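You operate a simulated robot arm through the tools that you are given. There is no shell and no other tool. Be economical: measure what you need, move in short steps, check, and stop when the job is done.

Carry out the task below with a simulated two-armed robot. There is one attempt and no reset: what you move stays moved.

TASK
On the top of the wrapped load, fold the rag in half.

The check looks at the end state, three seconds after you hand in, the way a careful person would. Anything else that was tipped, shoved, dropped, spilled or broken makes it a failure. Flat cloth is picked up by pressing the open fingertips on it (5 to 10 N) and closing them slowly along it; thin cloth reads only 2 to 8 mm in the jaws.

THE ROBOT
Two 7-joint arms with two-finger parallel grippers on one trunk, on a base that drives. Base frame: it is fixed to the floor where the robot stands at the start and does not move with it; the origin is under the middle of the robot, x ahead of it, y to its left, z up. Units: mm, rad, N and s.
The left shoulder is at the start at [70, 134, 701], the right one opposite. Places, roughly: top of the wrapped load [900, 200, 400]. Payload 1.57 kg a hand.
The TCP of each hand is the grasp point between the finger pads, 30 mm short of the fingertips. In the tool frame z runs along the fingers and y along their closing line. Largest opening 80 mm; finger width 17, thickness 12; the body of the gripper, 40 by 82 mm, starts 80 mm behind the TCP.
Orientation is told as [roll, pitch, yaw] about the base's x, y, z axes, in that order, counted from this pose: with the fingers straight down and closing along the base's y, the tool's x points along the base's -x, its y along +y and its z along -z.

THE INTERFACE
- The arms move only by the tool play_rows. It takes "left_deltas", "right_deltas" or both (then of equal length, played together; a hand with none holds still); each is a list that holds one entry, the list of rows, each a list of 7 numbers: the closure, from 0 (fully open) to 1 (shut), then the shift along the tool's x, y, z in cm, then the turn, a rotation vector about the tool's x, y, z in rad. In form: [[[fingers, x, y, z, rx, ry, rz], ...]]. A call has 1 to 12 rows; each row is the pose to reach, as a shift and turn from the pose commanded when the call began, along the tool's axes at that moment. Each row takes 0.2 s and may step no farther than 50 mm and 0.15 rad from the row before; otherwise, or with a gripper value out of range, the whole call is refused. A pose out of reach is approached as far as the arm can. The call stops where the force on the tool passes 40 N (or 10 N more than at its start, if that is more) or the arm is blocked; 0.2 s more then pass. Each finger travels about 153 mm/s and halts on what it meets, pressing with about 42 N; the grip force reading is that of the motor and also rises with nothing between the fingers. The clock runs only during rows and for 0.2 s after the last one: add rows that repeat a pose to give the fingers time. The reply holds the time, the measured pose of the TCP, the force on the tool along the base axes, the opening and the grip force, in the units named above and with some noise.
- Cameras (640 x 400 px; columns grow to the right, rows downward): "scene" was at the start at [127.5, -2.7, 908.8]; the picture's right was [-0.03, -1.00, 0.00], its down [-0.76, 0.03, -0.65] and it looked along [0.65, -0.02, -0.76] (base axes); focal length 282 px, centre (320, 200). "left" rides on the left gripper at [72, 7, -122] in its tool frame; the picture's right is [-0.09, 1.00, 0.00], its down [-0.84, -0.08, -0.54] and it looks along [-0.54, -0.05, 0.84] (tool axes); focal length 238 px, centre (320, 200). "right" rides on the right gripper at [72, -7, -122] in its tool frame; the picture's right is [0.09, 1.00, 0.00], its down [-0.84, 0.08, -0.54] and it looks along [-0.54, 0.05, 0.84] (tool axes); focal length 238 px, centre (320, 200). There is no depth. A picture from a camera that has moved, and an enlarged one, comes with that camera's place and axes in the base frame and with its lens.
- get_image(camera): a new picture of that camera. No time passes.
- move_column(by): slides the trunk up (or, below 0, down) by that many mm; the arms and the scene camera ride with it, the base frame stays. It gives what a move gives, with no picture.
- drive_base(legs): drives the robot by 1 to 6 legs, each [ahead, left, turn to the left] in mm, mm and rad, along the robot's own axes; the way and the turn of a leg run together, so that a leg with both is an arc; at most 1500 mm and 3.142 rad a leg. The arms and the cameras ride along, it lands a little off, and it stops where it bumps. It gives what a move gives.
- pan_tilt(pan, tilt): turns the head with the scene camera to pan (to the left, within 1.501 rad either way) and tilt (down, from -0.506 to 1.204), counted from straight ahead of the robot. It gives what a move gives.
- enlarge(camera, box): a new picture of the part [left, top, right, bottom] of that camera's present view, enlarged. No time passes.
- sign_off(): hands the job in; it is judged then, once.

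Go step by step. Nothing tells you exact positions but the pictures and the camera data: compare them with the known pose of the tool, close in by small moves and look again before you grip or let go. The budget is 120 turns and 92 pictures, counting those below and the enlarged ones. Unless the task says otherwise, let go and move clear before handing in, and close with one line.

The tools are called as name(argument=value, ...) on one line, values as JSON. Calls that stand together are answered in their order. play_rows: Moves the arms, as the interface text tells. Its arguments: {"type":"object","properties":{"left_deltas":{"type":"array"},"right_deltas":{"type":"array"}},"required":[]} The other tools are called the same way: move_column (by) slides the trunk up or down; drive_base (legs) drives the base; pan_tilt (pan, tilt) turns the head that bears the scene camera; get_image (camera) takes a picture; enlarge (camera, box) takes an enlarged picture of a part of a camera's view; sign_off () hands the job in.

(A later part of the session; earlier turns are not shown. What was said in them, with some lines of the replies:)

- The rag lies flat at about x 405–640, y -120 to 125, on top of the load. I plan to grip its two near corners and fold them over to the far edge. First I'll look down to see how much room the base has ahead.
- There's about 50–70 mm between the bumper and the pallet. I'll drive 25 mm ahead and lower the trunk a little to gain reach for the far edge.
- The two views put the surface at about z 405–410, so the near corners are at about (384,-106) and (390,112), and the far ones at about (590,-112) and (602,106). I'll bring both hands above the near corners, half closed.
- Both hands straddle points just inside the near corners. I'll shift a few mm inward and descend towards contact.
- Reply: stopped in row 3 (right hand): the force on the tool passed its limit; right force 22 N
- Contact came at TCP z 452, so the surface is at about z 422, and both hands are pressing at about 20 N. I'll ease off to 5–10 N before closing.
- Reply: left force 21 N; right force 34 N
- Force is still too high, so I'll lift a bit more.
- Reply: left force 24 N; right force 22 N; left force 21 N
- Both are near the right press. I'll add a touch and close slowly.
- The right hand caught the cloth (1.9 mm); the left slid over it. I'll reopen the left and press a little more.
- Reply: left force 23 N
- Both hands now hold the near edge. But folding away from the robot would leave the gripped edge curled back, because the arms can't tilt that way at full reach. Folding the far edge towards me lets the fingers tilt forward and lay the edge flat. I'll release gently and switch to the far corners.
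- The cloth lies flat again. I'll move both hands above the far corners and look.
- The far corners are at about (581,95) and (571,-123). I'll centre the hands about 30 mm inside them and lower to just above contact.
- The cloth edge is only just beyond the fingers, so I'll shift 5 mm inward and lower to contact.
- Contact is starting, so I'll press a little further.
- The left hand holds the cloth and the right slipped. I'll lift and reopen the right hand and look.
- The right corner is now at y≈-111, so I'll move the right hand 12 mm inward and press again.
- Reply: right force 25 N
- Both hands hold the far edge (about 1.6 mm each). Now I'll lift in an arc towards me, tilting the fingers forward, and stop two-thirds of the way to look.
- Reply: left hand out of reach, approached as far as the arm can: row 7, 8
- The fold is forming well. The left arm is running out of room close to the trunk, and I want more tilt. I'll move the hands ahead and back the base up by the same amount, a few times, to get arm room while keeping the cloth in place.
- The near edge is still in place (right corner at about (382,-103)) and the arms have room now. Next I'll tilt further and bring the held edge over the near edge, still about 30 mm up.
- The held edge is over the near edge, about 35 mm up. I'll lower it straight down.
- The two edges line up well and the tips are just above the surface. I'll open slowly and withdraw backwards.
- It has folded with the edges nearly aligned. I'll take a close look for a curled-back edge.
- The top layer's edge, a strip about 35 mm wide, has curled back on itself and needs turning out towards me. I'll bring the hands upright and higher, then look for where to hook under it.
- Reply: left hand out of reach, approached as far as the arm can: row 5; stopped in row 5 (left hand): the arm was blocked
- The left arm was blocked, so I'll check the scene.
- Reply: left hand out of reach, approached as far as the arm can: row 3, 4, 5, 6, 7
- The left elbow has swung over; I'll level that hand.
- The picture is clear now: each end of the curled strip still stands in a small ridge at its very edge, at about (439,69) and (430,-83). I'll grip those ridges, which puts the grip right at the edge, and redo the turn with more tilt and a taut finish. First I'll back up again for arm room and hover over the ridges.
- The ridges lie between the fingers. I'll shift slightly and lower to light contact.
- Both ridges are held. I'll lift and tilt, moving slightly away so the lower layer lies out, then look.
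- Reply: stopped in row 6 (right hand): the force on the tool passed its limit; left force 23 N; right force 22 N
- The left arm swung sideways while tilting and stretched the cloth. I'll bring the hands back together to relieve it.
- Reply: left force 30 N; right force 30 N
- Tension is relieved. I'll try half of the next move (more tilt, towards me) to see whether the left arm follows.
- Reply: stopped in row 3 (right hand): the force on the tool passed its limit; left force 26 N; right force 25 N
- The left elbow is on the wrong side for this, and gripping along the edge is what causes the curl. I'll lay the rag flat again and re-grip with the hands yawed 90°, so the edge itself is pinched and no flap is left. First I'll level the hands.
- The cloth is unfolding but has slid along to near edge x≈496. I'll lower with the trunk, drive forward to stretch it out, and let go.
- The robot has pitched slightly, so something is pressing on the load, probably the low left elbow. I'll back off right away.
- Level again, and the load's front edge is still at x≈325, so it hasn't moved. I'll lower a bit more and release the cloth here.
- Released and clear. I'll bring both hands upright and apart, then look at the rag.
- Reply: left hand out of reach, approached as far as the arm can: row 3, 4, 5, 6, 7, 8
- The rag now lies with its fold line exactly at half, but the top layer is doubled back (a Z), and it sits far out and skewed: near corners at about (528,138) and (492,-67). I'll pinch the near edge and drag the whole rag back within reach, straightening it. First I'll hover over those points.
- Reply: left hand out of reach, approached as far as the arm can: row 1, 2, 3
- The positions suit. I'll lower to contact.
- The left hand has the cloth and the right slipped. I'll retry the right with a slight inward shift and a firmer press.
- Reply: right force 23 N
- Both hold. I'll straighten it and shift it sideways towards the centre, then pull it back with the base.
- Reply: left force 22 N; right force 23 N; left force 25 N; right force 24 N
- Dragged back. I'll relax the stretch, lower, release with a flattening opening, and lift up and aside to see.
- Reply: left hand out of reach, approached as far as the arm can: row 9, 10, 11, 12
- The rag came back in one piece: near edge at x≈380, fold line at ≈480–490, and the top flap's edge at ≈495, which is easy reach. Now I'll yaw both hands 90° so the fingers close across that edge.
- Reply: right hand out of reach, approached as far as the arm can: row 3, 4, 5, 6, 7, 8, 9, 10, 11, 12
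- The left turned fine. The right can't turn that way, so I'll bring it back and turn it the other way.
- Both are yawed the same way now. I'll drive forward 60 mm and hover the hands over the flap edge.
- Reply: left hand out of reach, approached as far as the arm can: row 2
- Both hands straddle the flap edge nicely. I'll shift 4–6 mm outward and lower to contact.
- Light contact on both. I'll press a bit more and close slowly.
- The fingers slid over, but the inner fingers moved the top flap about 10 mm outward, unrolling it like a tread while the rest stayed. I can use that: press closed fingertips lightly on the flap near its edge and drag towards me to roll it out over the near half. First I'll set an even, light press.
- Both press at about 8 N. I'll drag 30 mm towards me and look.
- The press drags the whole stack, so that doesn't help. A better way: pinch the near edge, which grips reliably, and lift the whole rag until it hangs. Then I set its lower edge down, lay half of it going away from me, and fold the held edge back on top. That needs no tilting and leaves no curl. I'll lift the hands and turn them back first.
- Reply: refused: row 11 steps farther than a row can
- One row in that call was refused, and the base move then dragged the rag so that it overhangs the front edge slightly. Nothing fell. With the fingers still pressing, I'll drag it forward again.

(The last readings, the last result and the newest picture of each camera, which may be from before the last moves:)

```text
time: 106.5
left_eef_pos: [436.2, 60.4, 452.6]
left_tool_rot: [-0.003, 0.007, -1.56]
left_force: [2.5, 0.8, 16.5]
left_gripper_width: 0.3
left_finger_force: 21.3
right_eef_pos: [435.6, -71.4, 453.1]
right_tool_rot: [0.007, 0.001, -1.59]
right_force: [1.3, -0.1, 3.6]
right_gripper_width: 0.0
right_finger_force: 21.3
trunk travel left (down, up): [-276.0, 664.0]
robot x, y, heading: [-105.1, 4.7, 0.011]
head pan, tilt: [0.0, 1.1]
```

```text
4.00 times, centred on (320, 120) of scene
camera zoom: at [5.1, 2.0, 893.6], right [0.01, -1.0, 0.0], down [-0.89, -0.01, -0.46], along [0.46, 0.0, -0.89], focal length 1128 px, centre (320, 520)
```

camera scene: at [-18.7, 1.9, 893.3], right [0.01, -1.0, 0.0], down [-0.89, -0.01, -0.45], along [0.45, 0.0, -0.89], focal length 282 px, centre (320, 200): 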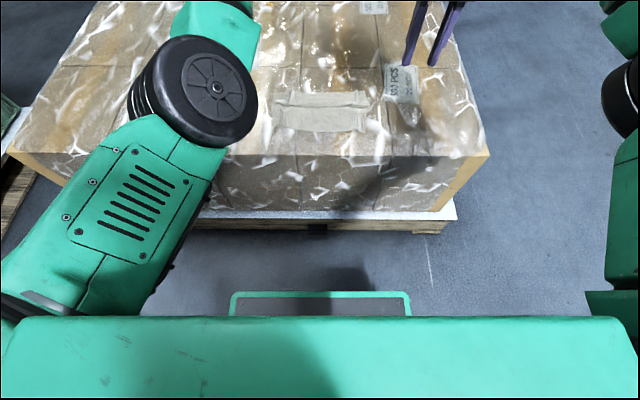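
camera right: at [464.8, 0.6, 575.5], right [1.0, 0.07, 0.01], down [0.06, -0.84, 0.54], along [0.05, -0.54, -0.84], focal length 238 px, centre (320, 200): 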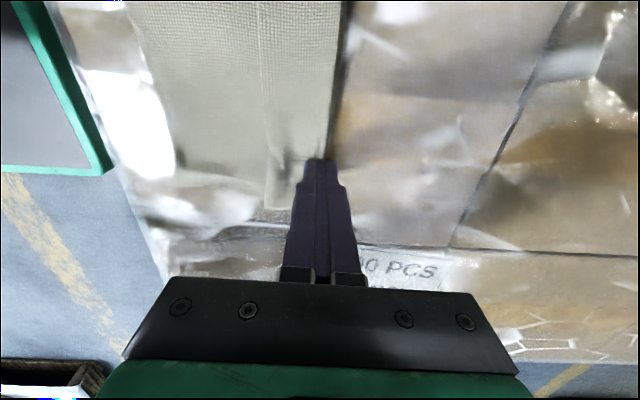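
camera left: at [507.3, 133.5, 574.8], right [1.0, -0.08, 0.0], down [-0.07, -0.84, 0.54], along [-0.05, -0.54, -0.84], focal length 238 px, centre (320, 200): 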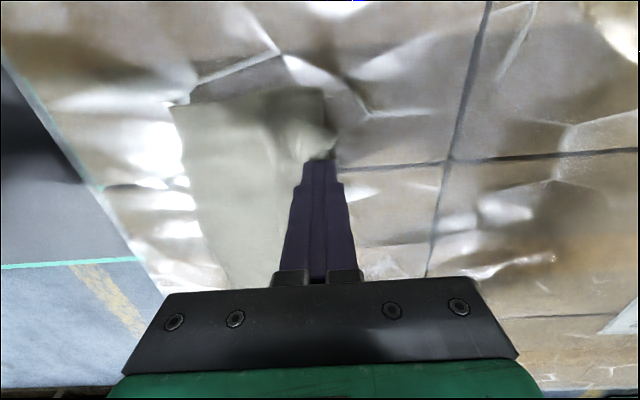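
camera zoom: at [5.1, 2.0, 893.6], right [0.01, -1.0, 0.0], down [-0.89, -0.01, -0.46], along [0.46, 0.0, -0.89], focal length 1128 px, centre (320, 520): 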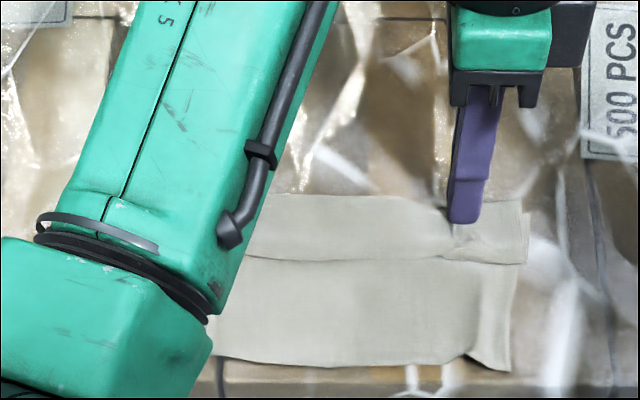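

It follows the fingers. I'll go another 50 mm.

drive_base(legs=[[50, 0, 0]])

play_rows(left_deltas=[[[1, 0, 0, -2, 0, 0, 0], [0.9, 0, 0, -5, 0, 0, -0.13], [0.8, 0.5, 0, -8, 0, 0, -0.26], [0.7, 1, 0, -11, 0, 0, -0.4], [0.6, 1.5, 0, -12, 0, 0, -0.54], [0.6, 2, 0, -12, 0, 0, -0.68], [0.6, 2.5, 0, -12, 0, 0, -0.82], [0.6, 3, 0, -12, 0, 0, -0.96], [0.6, 3.5, 0, -12, 0, 0, -1.1], [0.6, 4, 0, -12, 0, 0, -1.24], [0.6, 4, 0, -12, 0, 0, -1.38], [0.6, 4, 0, -12, 0, 0, -1.52]]], right_deltas=[[[1, 0, 0, -2, 0, 0, 0], [0.9, 0, 0, -5, 0, 0, -0.13], [0.8, -0.5, 0, -8, 0, 0, -0.26], [0.7, -1, 0, -11, 0, 0, -0.4], [0.6, -1.5, 0, -12, 0, 0, -0.54], [0.6, -2, 0, -12, 0, 0, -0.68], [0.6, -2.5, 0, -12, 0, 0, -0.82], [0.6, -3, 0, -12, 0, 0, -0.96], [0.6, -3.5, 0, -12, 0, 0, -1.1], [0.6, -4, 0, -12, 0, 0, -1.24], [0.6, -4, 0, -12, 0, 0, -1.38], [0.6, -4, 0, -12, 0, 0, -1.52]]])

```text
time: 107.4
left_eef_pos: [487.0, 61.5, 453.5]
left_tool_rot: [-0.001, 0.005, -1.561]
left_force: [1.4, -0.8, 9.8]
left_gripper_width: 0.1
left_finger_force: 21.4
right_eef_pos: [485.5, -70.8, 453.1]
right_tool_rot: [0.007, 0.002, -1.591]
right_force: [1.0, -1.0, 6.5]
right_gripper_width: 0.0
right_finger_force: 21.4
trunk travel left (down, up): [-276.0, 664.0]
robot x, y, heading: [-55.0, 1.3, 0.004]
head pan, tilt: [0.0, 1.1]
```

```text
time: 110.0
left_eef_pos: [518.2, 100.1, 571.4]
left_tool_rot: [0.006, 0.006, -0.037]
left_force: [-0.3, 0.1, -0.3]
left_gripper_width: 32.1
left_finger_force: 0.1
left hand out of reach, approached as far as the arm can: row 2, 3, 4, 5, 6, 7, 8, 9, 10, 11, 12
right_eef_pos: [485.2, -110.6, 571.5]
right_tool_rot: [0.001, -0.006, -0.067]
right_force: [0.6, 0.4, 0.5]
right_gripper_width: 32.2
right_finger_force: 0.0
trunk travel left (down, up): [-276.0, 664.0]
robot x, y, heading: [-55.9, 1.8, 0.011]
head pan, tilt: [0.0, 1.1]
```

drive_base(legs=[[-90, 0, 0]])

enlarge(camera="scene", box=[240, 70, 400, 170])

```text
time: 111.1
left_eef_pos: [429.5, 98.3, 572.0]
left_tool_rot: [0.007, 0.002, -0.041]
left_force: [0.0, 1.1, 0.0]
left_gripper_width: 32.1
left_finger_force: 0.1
right_eef_pos: [394.2, -111.0, 572.8]
right_tool_rot: [0.002, -0.006, -0.069]
right_force: [-0.2, 0.2, -0.4]
right_gripper_width: 31.8
right_finger_force: 0.0
trunk travel left (down, up): [-276.0, 664.0]
robot x, y, heading: [-143.1, 1.8, 0.009]
head pan, tilt: [0.0, 1.1]
```

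```text
4.00 times, centred on (320, 120) of scene
camera zoom: at [-33.5, 1.8, 893.4], right [0.01, -1.0, 0.0], down [-0.89, -0.01, -0.45], along [0.45, 0.0, -0.89], focal length 1128 px, centre (320, 520)
```

zoom: 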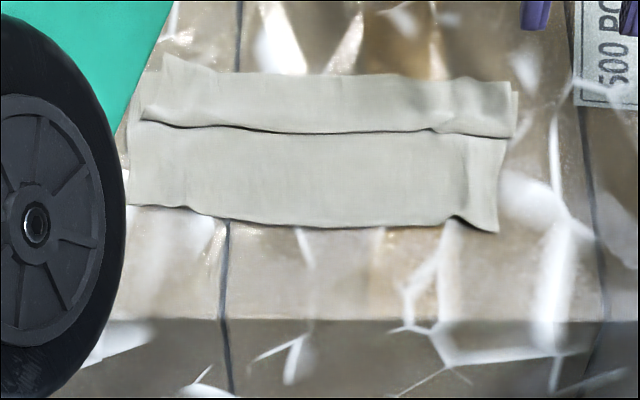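

The rag is back on top with its near corners at about (394,105) and (376,-93). I'll hover both hands over the near edge.

play_rows(left_deltas=[[[0.6, 0.6, -0.5, 2, 0, 0, -0.02], [0.6, 1.2, -1, 4, 0, 0, -0.04], [0.6, 1.8, -1.6, 6, 0, 0, -0.04], [0.6, 2.4, -2.2, 8, 0, 0, -0.04], [0.6, 2.66, -2.4, 9.8, 0, 0, -0.04], [0.6, 2.66, -2.4, 9.8, 0, 0, -0.04]]], right_deltas=[[[0.6, 0.1, 1, 2, 0, 0, -0.03], [0.6, 0.3, 2, 4, 0, 0, -0.06], [0.6, 0.5, 3, 6, 0, 0, -0.07], [0.6, 0.7, 4, 8, 0, 0, -0.07], [0.6, 0.72, 4.67, 9.8, 0, 0, -0.07], [0.6, 0.72, 4.67, 9.8, 0, 0, -0.07]]])

get_image(camera="left")

get_image(camera="right")

```text
time: 112.5
left_eef_pos: [402.9, 77.9, 473.4]
left_tool_rot: [0.008, 0.001, 0.003]
left_force: [0.1, -0.3, 0.1]
left_gripper_width: 31.8
left_finger_force: 0.1
left hand out of reach, approached as far as the arm can: row 1, 2, 3
right_eef_pos: [391.1, -63.9, 473.4]
right_tool_rot: [0.001, -0.007, 0.0]
right_force: [0.3, 0.0, 0.2]
right_gripper_width: 31.9
right_finger_force: 0.1
trunk travel left (down, up): [-276.0, 664.0]
robot x, y, heading: [-147.3, 2.8, 0.008]
head pan, tilt: [0.0, 1.1]
```

```text
13 pictures are left
camera left: at [329.6, 83.8, 594.5], right [0.09, 1.0, 0.01], down [0.84, -0.08, 0.54], along [0.54, -0.04, -0.84], focal length 238 px, centre (320, 200)
```

left: 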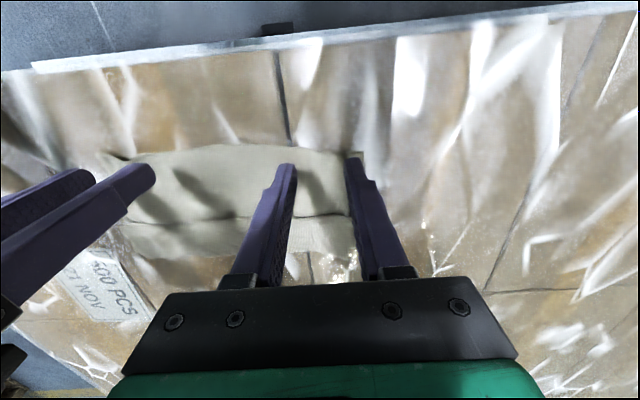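

```text
12 pictures are left
camera right: at [320.2, -71.3, 595.6], right [-0.09, 1.0, 0.0], down [0.83, 0.08, 0.55], along [0.54, 0.05, -0.84], focal length 238 px, centre (320, 200)
```

right: 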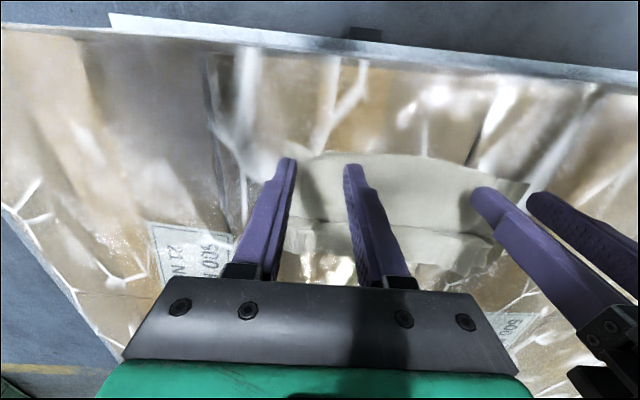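

Small corrections inward, then lower to contact.

play_rows(left_deltas=[[[0.6, -0.4, -0.2, 0.4, 0, 0, 0], [0.6, -0.4, -0.2, 1.2, 0, 0, 0], [0.6, -0.4, -0.2, 1.8, 0, 0, 0], [0.6, -0.4, -0.2, 2.1, 0, 0, 0], [0.6, -0.4, -0.2, 2.1, 0, 0, 0]]], right_deltas=[[[0.6, -0.8, 1, 0.4, 0, 0, 0], [0.6, -0.8, 1, 1.2, 0, 0, 0], [0.6, -0.8, 1, 1.8, 0, 0, 0], [0.6, -0.8, 1, 2.1, 0, 0, 0], [0.6, -0.8, 1, 2.1, 0, 0, 0]]])

```text
time: 113.7
left_eef_pos: [404.3, 73.3, 452.5]
left_tool_rot: [0.005, 0.001, 0.0]
left_force: [1.1, -0.2, 5.2]
left_gripper_width: 32.0
left_finger_force: 0.3
right_eef_pos: [399.9, -54.5, 453.8]
right_tool_rot: [0.002, -0.004, 0.0]
right_force: [0.6, 1.3, 0.9]
right_gripper_width: 32.1
right_finger_force: 0.0
trunk travel left (down, up): [-276.0, 664.0]
robot x, y, heading: [-142.9, -0.5, 0.005]
head pan, tilt: [0.0, 1.1]
```

play_rows(left_deltas=[[[0.6, 0, 0, 0.07, 0, 0, 0], [0.63, 0, 0, 0.07, 0, 0, 0], [0.67, 0, 0, 0.07, 0, 0, 0], [0.71, 0, 0, 0.08, 0, 0, 0], [0.75, 0, 0, 0.08, 0, 0, 0], [0.79, 0, 0, 0.09, 0, 0, 0], [0.83, 0, 0, 0.09, 0, 0, 0], [0.87, 0, 0, 0.1, 0, 0, 0], [0.91, 0, 0, 0.1, 0, 0, 0], [0.95, 0, 0, 0.1, 0, 0, 0], [1, 0, 0, 0.1, 0, 0, 0], [1, 0, 0, 0.1, 0, 0, 0]]], right_deltas=[[[0.6, 0, 0, 0.14, 0, 0, 0], [0.63, 0, 0, 0.14, 0, 0, 0], [0.67, 0, 0, 0.14, 0, 0, 0], [0.71, 0, 0, 0.15, 0, 0, 0], [0.75, 0, 0, 0.15, 0, 0, 0], [0.79, 0, 0, 0.16, 0, 0, 0], [0.83, 0, 0, 0.16, 0, 0, 0], [0.87, 0, 0, 0.17, 0, 0, 0], [0.91, 0, 0, 0.17, 0, 0, 0], [0.95, 0, 0, 0.17, 0, 0, 0], [1, 0, 0, 0.17, 0, 0, 0], [1, 0, 0, 0.17, 0, 0, 0]]])

```text
time: 116.3
left_eef_pos: [403.7, 75.2, 453.3]
left_tool_rot: [0.005, 0.0, 0.0]
left_force: [0.7, -1.2, 7.2]
left_gripper_width: 1.5
left_finger_force: 23.9
right_eef_pos: [400.0, -54.8, 453.2]
right_tool_rot: [0.002, -0.009, 0.0]
right_force: [0.5, 0.4, 9.7]
right_gripper_width: 0.0
right_finger_force: 21.7
trunk travel left (down, up): [-276.0, 664.0]
robot x, y, heading: [-146.7, 1.4, 0.006]
head pan, tilt: [0.0, 1.1]
```

The left is held and the right slipped again. I'll retry the right with a firmer press, slightly further in.

play_rows(right_deltas=[[[0.8, 0, 0.2, -0.5, 0, 0, 0], [0.58, -0.2, 0.4, -0.6, 0, 0, 0], [0.58, -0.2, 0.4, -0.6, 0, 0, 0], [0.58, -0.2, 0.4, 0, 0, 0, 0], [0.58, -0.2, 0.4, 0.06, 0, 0, 0], [0.58, -0.2, 0.4, 0.06, 0, 0, 0]]])

```text
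time: 117.7
left_eef_pos: [404.1, 75.3, 452.5]
left_tool_rot: [0.006, 0.0, 0.0]
left_force: [1.0, -1.7, 8.6]
left_gripper_width: 1.9
left_finger_force: 23.1
right_eef_pos: [402.1, -49.3, 453.8]
right_tool_rot: [0.002, -0.009, 0.001]
right_force: [-0.1, -0.9, 8.3]
right_gripper_width: 33.7
right_finger_force: 0.0
trunk travel left (down, up): [-276.0, 664.0]
robot x, y, heading: [-144.1, 1.7, 0.005]
head pan, tilt: [0.0, 1.1]
```

play_rows(right_deltas=[[[0.58, 0, 0, 0.06, 0, 0, 0], [0.62, 0, 0, 0.07, 0, 0, 0], [0.66, 0, 0, 0.07, 0, 0, 0], [0.7, 0, 0, 0.08, 0, 0, 0], [0.74, 0, 0, 0.09, 0, 0, 0], [0.78, 0, 0, 0.1, 0, 0, 0], [0.82, 0, 0, 0.1, 0, 0, 0], [0.86, 0, 0, 0.11, 0, 0, 0], [0.9, 0, 0, 0.11, 0, 0, 0], [0.95, 0, 0, 0.11, 0, 0, 0], [1, 0, 0, 0.11, 0, 0, 0], [1, 0, 0, 0.11, 0, 0, 0]]])

```text
time: 120.3
left_eef_pos: [403.6, 74.7, 453.2]
left_tool_rot: [0.004, -0.002, -0.001]
left_force: [-0.9, -8.8, 0.8]
left_gripper_width: 1.6
left_finger_force: 23.3
right_eef_pos: [399.5, -50.2, 453.1]
right_tool_rot: [0.002, -0.01, -0.001]
right_force: [0.6, 8.0, 28.4]
right_gripper_width: 2.7
right_finger_force: 24.1
trunk travel left (down, up): [-276.0, 664.0]
robot x, y, heading: [-145.5, 2.9, 0.011]
head pan, tilt: [0.0, 1.1]
```

Both are held. I'll lift the whole rag with the trunk.

move_column(by=200)

get_image(camera="scene")

```text
time: 122.5
left_eef_pos: [404.3, 75.9, 650.7]
left_tool_rot: [0.005, 0.003, 0.0]
left_force: [0.2, -10.3, -0.3]
left_gripper_width: 1.6
left_finger_force: 23.4
right_eef_pos: [401.2, -51.0, 649.3]
right_tool_rot: [0.002, -0.005, -0.001]
right_force: [0.2, 8.8, 0.5]
right_gripper_width: 2.4
right_finger_force: 24.2
trunk travel left (down, up): [-476.0, 464.0]
robot x, y, heading: [-148.4, 1.2, 0.013]
head pan, tilt: [0.0, 1.1]
```

```text
11 pictures are left
camera scene: at [-32.7, 1.7, 1093.2], right [0.01, -1.0, 0.0], down [-0.89, -0.01, -0.45], along [0.45, 0.0, -0.89], focal length 282 px, centre (320, 200)
```

scene: 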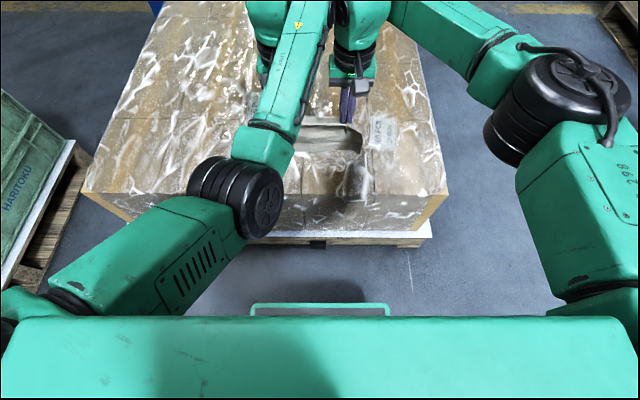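

get_image(camera="right")

enlarge(camera="scene", box=[270, 90, 398, 170])

```text
10 pictures are left
camera right: at [331.0, -57.9, 771.3], right [-0.09, 1.0, 0.0], down [0.83, 0.08, 0.55], along [0.54, 0.05, -0.84], focal length 238 px, centre (320, 200)
```

right: 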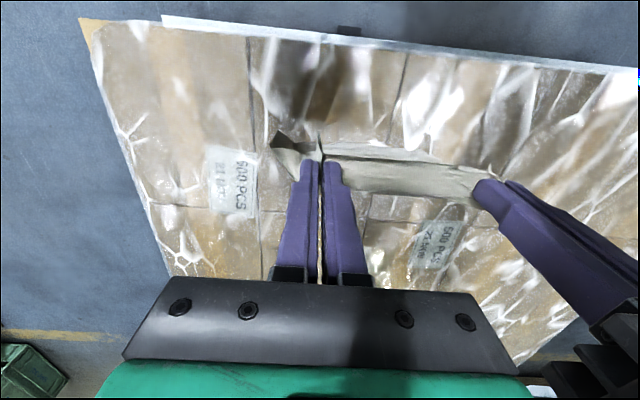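

```text
5.00 times, centred on (334, 130) of scene
camera zoom: at [-32.7, 1.7, 1093.2], right [0.01, -1.0, 0.0], down [-0.89, -0.01, -0.45], along [0.45, 0.0, -0.89], focal length 1410 px, centre (250, 550)
```

zoom: 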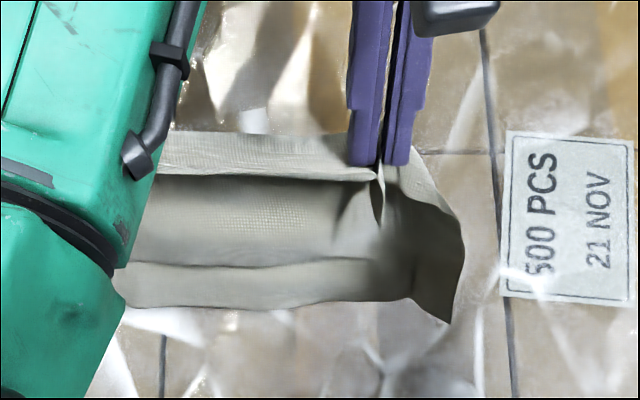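

The rag hangs, but its lower end seems to be still turned up in a J. I'll shake it to let it drop open.

play_rows(left_deltas=[[[1, 0, 0, -4.5, 0, 0, 0], [1, 0, 0, -9, 0, 0, 0], [1, 0, 0, -4.5, 0, 0, 0], [1, -4.5, 0, -4.5, 0, 0, 0], [1, 0, 0, -4.5, 0, 0, 0], [1, -4.5, 0, -4.5, 0, 0, 0], [1, 0, 0, -4.5, 0, 0, 0], [1, 0, 0, 0, 0, 0, 0], [1, 0, 0, -4.5, 0, 0, 0], [1, 0, 0, 0, 0, 0, 0], [1, 0, 0, 0, 0, 0, 0]]], right_deltas=[[[1, 0, 0, -4.5, 0, 0, 0], [1, 0, 0, -9, 0, 0, 0], [1, 0, 0, -4.5, 0, 0, 0], [1, -4.5, 0, -4.5, 0, 0, 0], [1, 0, 0, -4.5, 0, 0, 0], [1, -4.5, 0, -4.5, 0, 0, 0], [1, 0, 0, -4.5, 0, 0, 0], [1, 0, 0, 0, 0, 0, 0], [1, 0, 0, -4.5, 0, 0, 0], [1, 0, 0, 0, 0, 0, 0], [1, 0, 0, 0, 0, 0, 0]]])

enlarge(camera="scene", box=[270, 90, 398, 170])

```text
time: 124.9
left_eef_pos: [404.3, 74.7, 652.4]
left_tool_rot: [0.006, 0.001, 0.002]
left_force: [-0.3, -1.1, -0.1]
left_gripper_width: 1.6
left_finger_force: 23.2
left hand out of reach, approached as far as the arm can: row 1, 2, 3, 5, 7, 8
right_eef_pos: [402.3, -50.8, 650.5]
right_tool_rot: [-0.001, -0.007, 0.001]
right_force: [0.1, 0.4, 0.8]
right_gripper_width: 1.9
right_finger_force: 23.2
right hand out of reach, approached as far as the arm can: row 4, 6
trunk travel left (down, up): [-476.0, 464.0]
robot x, y, heading: [-147.4, -1.4, 0.008]
head pan, tilt: [0.0, 1.1]
```

```text
5.00 times, centred on (334, 130) of scene
camera zoom: at [-34.5, 1.6, 1093.5], right [0.01, -1.0, 0.0], down [-0.89, -0.01, -0.46], along [0.46, 0.0, -0.89], focal length 1410 px, centre (250, 550)
```

zoom: 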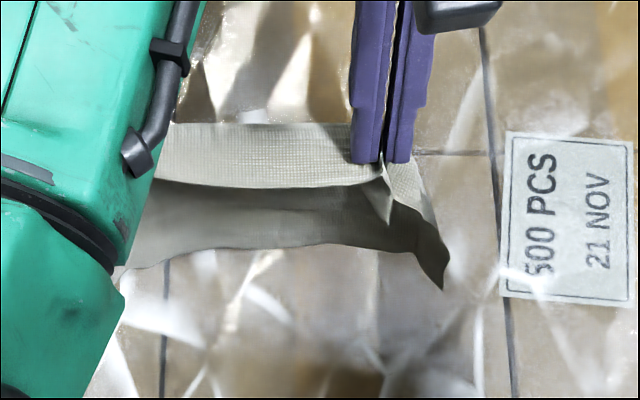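

It has dropped open: the held near edge is on top with the sheet hanging below. I'll lower until the bottom edge just touches, then check where it is.

move_column(by=-45)

enlarge(camera="scene", box=[260, 70, 404, 160])

```text
time: 125.8
left_eef_pos: [405.4, 73.9, 607.6]
left_tool_rot: [0.006, 0.001, 0.001]
left_force: [1.0, 0.5, 0.1]
left_gripper_width: 1.7
left_finger_force: 23.6
right_eef_pos: [402.5, -51.8, 604.7]
right_tool_rot: [0.003, -0.004, 0.0]
right_force: [0.0, 0.6, 0.7]
right_gripper_width: 1.9
right_finger_force: 23.5
trunk travel left (down, up): [-431.0, 509.0]
robot x, y, heading: [-146.2, -0.4, 0.011]
head pan, tilt: [0.0, 1.1]
```

```text
4.44 times, centred on (332, 115) of scene
camera zoom: at [-33.3, 1.8, 1048.3], right [0.01, -1.0, 0.0], down [-0.89, -0.01, -0.45], along [0.45, 0.0, -0.89], focal length 1254 px, centre (267, 578)
```

zoom: 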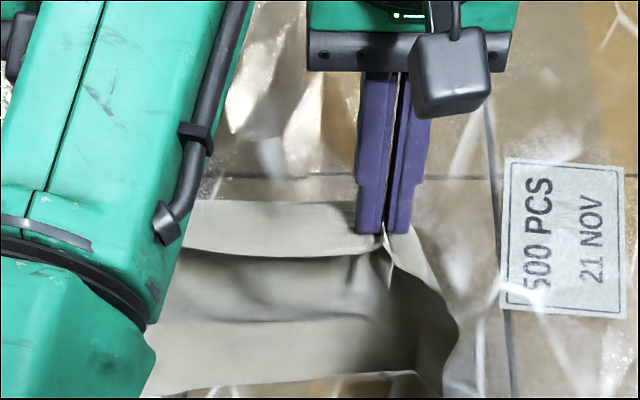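

The bottom edge rests at x≈420 and the sheet bows away from me, which is what I want. Now I'll lay the lower half going away, in alternating small steps.

move_column(by=-15)

drive_base(legs=[[30, 0, 0]])

move_column(by=-20)

drive_base(legs=[[30, 0, 0]])

move_column(by=-25)

drive_base(legs=[[28, 0, 0]])

enlarge(camera="scene", box=[244, 60, 420, 170])

```text
time: 126.4
left_eef_pos: [405.5, 74.3, 591.2]
left_tool_rot: [0.005, 0.002, 0.001]
left_force: [-0.1, -0.9, -0.3]
left_gripper_width: 1.8
left_finger_force: 23.8
right_eef_pos: [404.3, -50.8, 590.6]
right_tool_rot: [0.002, -0.005, 0.001]
right_force: [-0.4, 0.4, -0.1]
right_gripper_width: 1.6
right_finger_force: 23.5
trunk travel left (down, up): [-416.0, 524.0]
robot x, y, heading: [-145.5, -0.8, 0.013]
head pan, tilt: [0.0, 1.1]
```

```text
time: 127.2
left_eef_pos: [434.7, 74.1, 591.1]
left_tool_rot: [0.006, 0.004, -0.001]
left_force: [0.7, -0.5, 0.3]
left_gripper_width: 1.8
left_finger_force: 23.6
right_eef_pos: [432.5, -50.9, 589.2]
right_tool_rot: [0.002, -0.003, 0.001]
right_force: [0.5, 0.5, -0.2]
right_gripper_width: 2.0
right_finger_force: 23.4
trunk travel left (down, up): [-416.0, 524.0]
robot x, y, heading: [-120.5, -0.2, 0.012]
head pan, tilt: [0.0, 1.1]
```

```text
time: 127.9
left_eef_pos: [434.7, 75.0, 572.7]
left_tool_rot: [0.004, 0.002, -0.001]
left_force: [-0.1, -0.8, 0.2]
left_gripper_width: 2.0
left_finger_force: 23.9
right_eef_pos: [431.9, -50.8, 571.3]
right_tool_rot: [0.001, -0.004, 0.0]
right_force: [0.2, -0.2, -0.7]
right_gripper_width: 1.7
right_finger_force: 23.8
trunk travel left (down, up): [-396.0, 544.0]
robot x, y, heading: [-115.2, 2.0, 0.007]
head pan, tilt: [0.0, 1.1]
```

```text
time: 128.8
left_eef_pos: [465.8, 74.6, 571.4]
left_tool_rot: [0.005, 0.002, 0.0]
left_force: [0.4, -1.0, 0.3]
left_gripper_width: 1.7
left_finger_force: 23.5
right_eef_pos: [462.4, -50.7, 569.5]
right_tool_rot: [0.002, -0.005, -0.002]
right_force: [-0.2, 0.6, -0.7]
right_gripper_width: 1.9
right_finger_force: 23.9
trunk travel left (down, up): [-396.0, 544.0]
robot x, y, heading: [-86.7, 4.5, 0.008]
head pan, tilt: [0.0, 1.1]
```

```text
time: 129.5
left_eef_pos: [464.1, 75.8, 546.8]
left_tool_rot: [0.005, 0.002, -0.001]
left_force: [-0.5, 0.4, -0.4]
left_gripper_width: 1.7
left_finger_force: 23.2
right_eef_pos: [462.4, -50.7, 546.4]
right_tool_rot: [0.001, -0.004, 0.0]
right_force: [0.1, 1.6, 1.1]
right_gripper_width: 1.8
right_finger_force: 23.3
trunk travel left (down, up): [-371.0, 569.0]
robot x, y, heading: [-89.9, 3.1, 0.008]
head pan, tilt: [0.0, 1.1]
```

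```text
time: 130.3
left_eef_pos: [493.8, 73.5, 545.2]
left_tool_rot: [0.004, 0.003, 0.0]
left_force: [0.5, -1.0, -0.5]
left_gripper_width: 1.7
left_finger_force: 22.9
right_eef_pos: [491.5, -51.6, 545.1]
right_tool_rot: [0.001, -0.004, -0.002]
right_force: [-0.5, 0.6, -0.2]
right_gripper_width: 2.0
right_finger_force: 23.4
trunk travel left (down, up): [-371.0, 569.0]
robot x, y, heading: [-56.0, -3.6, 0.006]
head pan, tilt: [0.0, 1.1]
```

```text
3.64 times, centred on (332, 115) of scene
camera zoom: at [56.1, 2.4, 988.1], right [0.01, -1.0, 0.0], down [-0.89, -0.01, -0.45], along [0.45, 0.0, -0.89], focal length 1026 px, centre (276, 509)
```

zoom: 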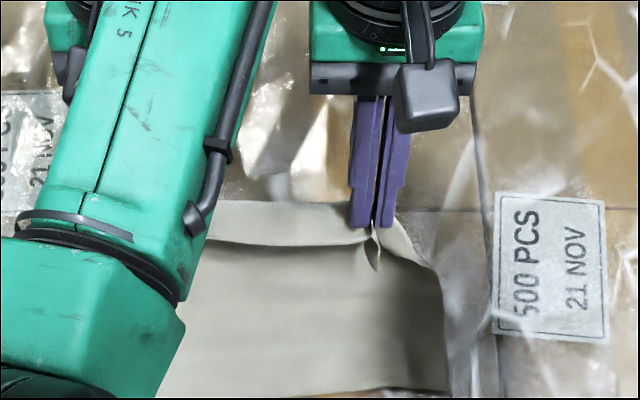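

The lower half lies nicely with its edge at x≈428. I'll go a touch further to set the fold line, then bring the held edge back over and down.

move_column(by=-15)

drive_base(legs=[[20, 0, 0]])

drive_base(legs=[[-18, 0, 0]])

move_column(by=-17)

drive_base(legs=[[-20, 0, 0]])

move_column(by=-20)

drive_base(legs=[[-26, 0, 0]])

move_column(by=-20)

enlarge(camera="scene", box=[244, 60, 420, 170])

```text
time: 130.9
left_eef_pos: [493.5, 75.5, 533.2]
left_tool_rot: [0.005, 0.003, 0.0]
left_force: [0.1, -0.1, 0.0]
left_gripper_width: 2.0
left_finger_force: 23.5
right_eef_pos: [489.5, -51.5, 529.4]
right_tool_rot: [0.002, -0.005, 0.0]
right_force: [-0.5, 1.1, 0.1]
right_gripper_width: 2.0
right_finger_force: 23.7
trunk travel left (down, up): [-356.0, 584.0]
robot x, y, heading: [-60.9, 1.3, 0.008]
head pan, tilt: [0.0, 1.1]
```

```text
time: 131.7
left_eef_pos: [514.8, 76.5, 531.3]
left_tool_rot: [0.004, 0.002, -0.002]
left_force: [0.0, -0.3, -0.8]
left_gripper_width: 1.7
left_finger_force: 23.6
right_eef_pos: [510.9, -50.6, 529.7]
right_tool_rot: [0.002, -0.006, -0.002]
right_force: [0.1, 0.8, -1.0]
right_gripper_width: 1.7
right_finger_force: 23.2
trunk travel left (down, up): [-356.0, 584.0]
robot x, y, heading: [-38.1, 2.7, 0.004]
head pan, tilt: [0.0, 1.1]
```

```text
time: 132.5
left_eef_pos: [495.4, 74.1, 531.7]
left_tool_rot: [0.005, 0.002, 0.0]
left_force: [0.0, -1.0, 0.6]
left_gripper_width: 1.7
left_finger_force: 23.3
right_eef_pos: [492.1, -51.9, 530.1]
right_tool_rot: [0.003, -0.007, -0.002]
right_force: [-0.7, 1.0, -0.3]
right_gripper_width: 1.9
right_finger_force: 23.1
trunk travel left (down, up): [-356.0, 584.0]
robot x, y, heading: [-55.2, 3.2, 0.015]
head pan, tilt: [0.0, 1.1]
```

```text
time: 133.1
left_eef_pos: [495.9, 76.7, 514.2]
left_tool_rot: [0.004, 0.002, 0.002]
left_force: [0.8, -1.7, 0.4]
left_gripper_width: 1.7
left_finger_force: 23.3
right_eef_pos: [492.7, -50.2, 514.2]
right_tool_rot: [0.003, -0.005, 0.001]
right_force: [-0.2, 0.4, 0.0]
right_gripper_width: 1.8
right_finger_force: 23.6
trunk travel left (down, up): [-339.0, 601.0]
robot x, y, heading: [-59.5, 3.6, 0.009]
head pan, tilt: [0.0, 1.1]
```

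```text
time: 133.9
left_eef_pos: [475.0, 74.9, 515.1]
left_tool_rot: [0.006, 0.002, 0.001]
left_force: [-1.0, -0.4, 0.8]
left_gripper_width: 1.7
left_finger_force: 23.5
right_eef_pos: [473.3, -50.6, 513.5]
right_tool_rot: [0.003, -0.007, -0.001]
right_force: [0.3, 1.2, 1.1]
right_gripper_width: 1.9
right_finger_force: 23.0
trunk travel left (down, up): [-339.0, 601.0]
robot x, y, heading: [-75.8, -3.6, 0.009]
head pan, tilt: [0.0, 1.1]
```

```text
time: 134.6
left_eef_pos: [475.1, 76.0, 494.1]
left_tool_rot: [0.004, 0.002, 0.001]
left_force: [-0.4, -0.9, -0.5]
left_gripper_width: 1.7
left_finger_force: 23.2
right_eef_pos: [472.8, -51.4, 493.9]
right_tool_rot: [0.002, -0.005, 0.0]
right_force: [-0.9, -0.7, 0.4]
right_gripper_width: 2.0
right_finger_force: 23.9
trunk travel left (down, up): [-319.0, 621.0]
robot x, y, heading: [-77.5, 3.2, 0.01]
head pan, tilt: [0.0, 1.1]
```

```text
time: 135.4
left_eef_pos: [448.8, 74.6, 494.6]
left_tool_rot: [0.007, 0.003, 0.001]
left_force: [-0.3, -0.8, -0.7]
left_gripper_width: 1.6
left_finger_force: 24.0
right_eef_pos: [446.1, -50.5, 492.5]
right_tool_rot: [0.002, -0.007, 0.001]
right_force: [-0.1, 1.0, -0.3]
right_gripper_width: 2.1
right_finger_force: 23.7
trunk travel left (down, up): [-319.0, 621.0]
robot x, y, heading: [-103.6, 2.7, 0.011]
head pan, tilt: [0.0, 1.1]
```

```text
time: 136.1
left_eef_pos: [449.7, 74.9, 475.4]
left_tool_rot: [0.004, 0.002, 0.001]
left_force: [-0.6, -1.0, 0.0]
left_gripper_width: 1.7
left_finger_force: 23.4
right_eef_pos: [446.3, -51.0, 473.4]
right_tool_rot: [0.003, -0.007, 0.0]
right_force: [0.3, 0.4, -0.4]
right_gripper_width: 1.9
right_finger_force: 23.6
trunk travel left (down, up): [-299.0, 641.0]
robot x, y, heading: [-104.5, -4.1, 0.01]
head pan, tilt: [0.0, 1.1]
```

```text
3.64 times, centred on (332, 115) of scene
camera zoom: at [10.9, 2.1, 916.3], right [0.01, -1.0, 0.0], down [-0.89, -0.01, -0.45], along [0.45, 0.0, -0.89], focal length 1026 px, centre (276, 509)
```

zoom: 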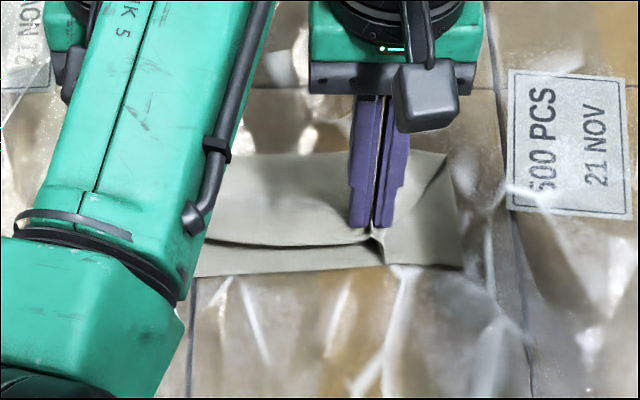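

Very good: the upper edge (x≈426) lies over the lower edge (x≈422) with the fold at about 511. I'll lower the last 19 mm, open slowly, and lift straight up.

move_column(by=-19)

play_rows(left_deltas=[[[0.97, 0, 0, 0.05, 0, 0, 0], [0.93, 0, 0, 0.05, 0, 0, 0], [0.88, 0, 0, 0.05, 0, 0, 0], [0.82, 0, 0, 0.05, 0, 0, 0], [0.76, 0, 0, 0.05, 0, 0, 0], [0.7, 0, 0, 0.05, 0, 0, 0], [0.65, 0, 0, 0.05, 0, 0, 0], [0.65, 0, 0, -0.5, 0, 0, 0], [0.65, 0, 0, -2, 0, 0, 0]]], right_deltas=[[[0.97, 0, 0, 0, 0, 0, 0], [0.93, 0, 0, 0, 0, 0, 0], [0.88, 0, 0, 0, 0, 0, 0], [0.82, 0, 0, 0, 0, 0, 0], [0.76, 0, 0, 0, 0, 0, 0], [0.7, 0, 0, 0, 0, 0, 0], [0.65, 0, 0, 0, 0, 0, 0], [0.65, 0, 0, -0.5, 0, 0, 0], [0.65, 0, 0, -2, 0, 0, 0]]])

move_column(by=120)

get_image(camera="right")

```text
time: 136.7
left_eef_pos: [449.6, 74.6, 456.8]
left_tool_rot: [0.007, 0.001, 0.001]
left_force: [-1.0, -1.1, -0.6]
left_gripper_width: 1.7
left_finger_force: 23.3
right_eef_pos: [447.4, -50.8, 454.4]
right_tool_rot: [0.001, -0.005, 0.0]
right_force: [0.1, 0.7, 1.0]
right_gripper_width: 1.9
right_finger_force: 23.6
trunk travel left (down, up): [-280.0, 660.0]
robot x, y, heading: [-101.4, 2.9, 0.012]
head pan, tilt: [0.0, 1.1]
```

```text
time: 138.7
left_eef_pos: [449.0, 75.0, 476.3]
left_tool_rot: [0.005, 0.002, 0.0]
left_force: [-0.5, -0.3, -0.7]
left_gripper_width: 28.0
left_finger_force: 0.1
right_eef_pos: [447.2, -51.1, 473.7]
right_tool_rot: [0.001, -0.006, -0.001]
right_force: [-0.3, 0.3, -0.6]
right_gripper_width: 27.7
right_finger_force: 0.0
trunk travel left (down, up): [-280.0, 660.0]
robot x, y, heading: [-100.7, -0.4, 0.009]
head pan, tilt: [0.0, 1.1]
```

```text
time: 140.2
left_eef_pos: [450.3, 74.2, 595.5]
left_tool_rot: [0.005, 0.004, 0.001]
left_force: [0.1, 0.1, 0.5]
left_gripper_width: 27.9
left_finger_force: 0.0
right_eef_pos: [446.6, -50.2, 594.9]
right_tool_rot: [0.003, -0.005, 0.001]
right_force: [0.3, -0.3, -0.3]
right_gripper_width: 28.0
right_finger_force: 0.1
trunk travel left (down, up): [-400.0, 540.0]
robot x, y, heading: [-103.7, 0.0, 0.013]
head pan, tilt: [0.0, 1.1]
```

```text
4 pictures are left
camera right: at [375.8, -58.7, 716.4], right [-0.09, 1.0, 0.0], down [0.83, 0.08, 0.55], along [0.54, 0.05, -0.84], focal length 238 px, centre (320, 200)
```

right: 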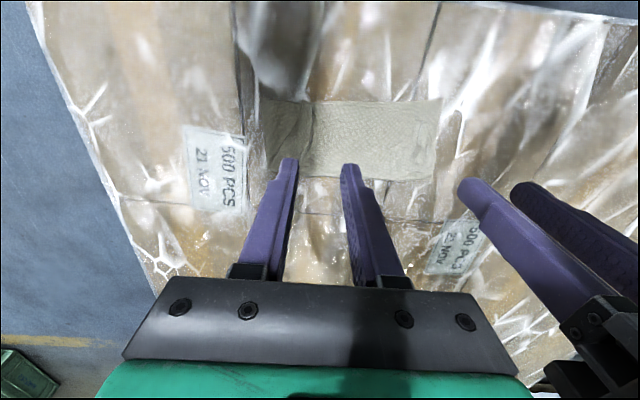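

It reads as a clean folded rectangle. I'll back away to see it unobstructed.

drive_base(legs=[[-200, 0, 0]])

pan_tilt(pan=0, tilt=0.85)

get_image(camera="scene")

```text
time: 141.8
left_eef_pos: [249.2, 74.1, 596.6]
left_tool_rot: [0.005, 0.002, 0.0]
left_force: [0.1, -0.1, -0.5]
left_gripper_width: 28.2
left_finger_force: 0.0
right_eef_pos: [245.7, -52.9, 595.0]
right_tool_rot: [0.002, -0.006, -0.003]
right_force: [0.6, -0.1, 0.1]
right_gripper_width: 28.0
right_finger_force: 0.1
trunk travel left (down, up): [-400.0, 540.0]
robot x, y, heading: [-304.9, -0.4, 0.004]
head pan, tilt: [0.0, 1.1]
```

```text
time: 142.6
left_eef_pos: [249.2, 72.9, 595.8]
left_tool_rot: [0.005, 0.002, 0.0]
left_force: [-0.1, 1.0, -1.1]
left_gripper_width: 27.9
left_finger_force: 0.1
right_eef_pos: [245.9, -53.1, 594.9]
right_tool_rot: [0.001, -0.005, -0.003]
right_force: [0.1, -0.2, 0.3]
right_gripper_width: 28.0
right_finger_force: 0.1
trunk travel left (down, up): [-400.0, 540.0]
robot x, y, heading: [-300.1, -1.2, 0.007]
head pan, tilt: [0.0, 0.85]
```

```text
3 pictures are left
camera scene: at [-174.1, 0.6, 1034.9], right [0.01, -1.0, 0.0], down [-0.75, -0.01, -0.66], along [0.66, 0.0, -0.75], focal length 282 px, centre (320, 200)
```

scene: 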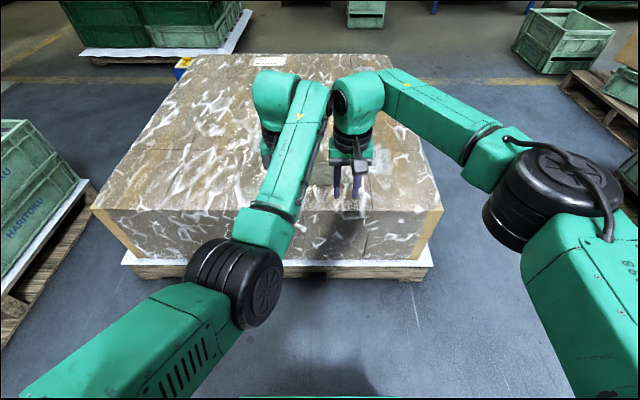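

The arms hide it, so I'll spread the hands apart and zoom in.

play_rows(left_deltas=[[[0.65, 0, 2.5, 0, 0, 0, 0], [0.65, 0, 5, 0, 0, 0, 0], [0.65, 0, 7.5, 0, 0, 0, 0], [0.65, 0, 10, 0, 0, 0, 0], [0.65, 0, 13, 0, 0, 0, 0], [0.65, 0, 16, 0, 0, 0, 0], [0.65, 0, 19, 0, 0, 0, 0], [0.65, 0, 22, 0, 0, 0, 0]]], right_deltas=[[[0.65, 0, -2.5, 0, 0, 0, 0], [0.65, 0, -5, 0, 0, 0, 0], [0.65, 0, -7.5, 0, 0, 0, 0], [0.65, 0, -10, 0, 0, 0, 0], [0.65, 0, -13, 0, 0, 0, 0], [0.65, 0, -16, 0, 0, 0, 0], [0.65, 0, -19, 0, 0, 0, 0], [0.65, 0, -22, 0, 0, 0, 0]]])

enlarge(camera="scene", box=[250, 130, 410, 230])

```text
time: 144.4
left_eef_pos: [249.8, 293.2, 596.9]
left_tool_rot: [0.005, 0.003, 0.0]
left_force: [-0.3, 0.3, -0.6]
left_gripper_width: 28.0
left_finger_force: 0.1
right_eef_pos: [246.3, -273.8, 594.3]
right_tool_rot: [0.001, -0.006, 0.0]
right_force: [0.7, 0.4, 0.2]
right_gripper_width: 27.9
right_finger_force: 0.0
trunk travel left (down, up): [-400.0, 540.0]
robot x, y, heading: [-301.3, -0.9, 0.012]
head pan, tilt: [0.0, 0.85]
```

```text
4.00 times, centred on (330, 180) of scene
camera zoom: at [-174.2, 0.6, 1035.0], right [0.01, -1.0, 0.0], down [-0.75, -0.01, -0.66], along [0.66, 0.0, -0.75], focal length 1128 px, centre (280, 280)
```

zoom: 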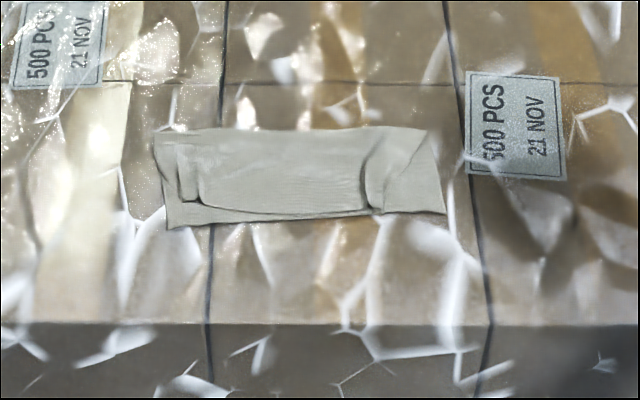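

The rag now lies folded in half on top of the load, its edges together to within about 1 cm. Both hands are open and clear, and nothing else was moved, so I'm handing in.

sign_off()

```text
The job is handed in.
```

The rag is folded in half on top of the wrapped load, with its edges within about 1 cm of each other and small creases where it was gripped; both hands are open and clear.
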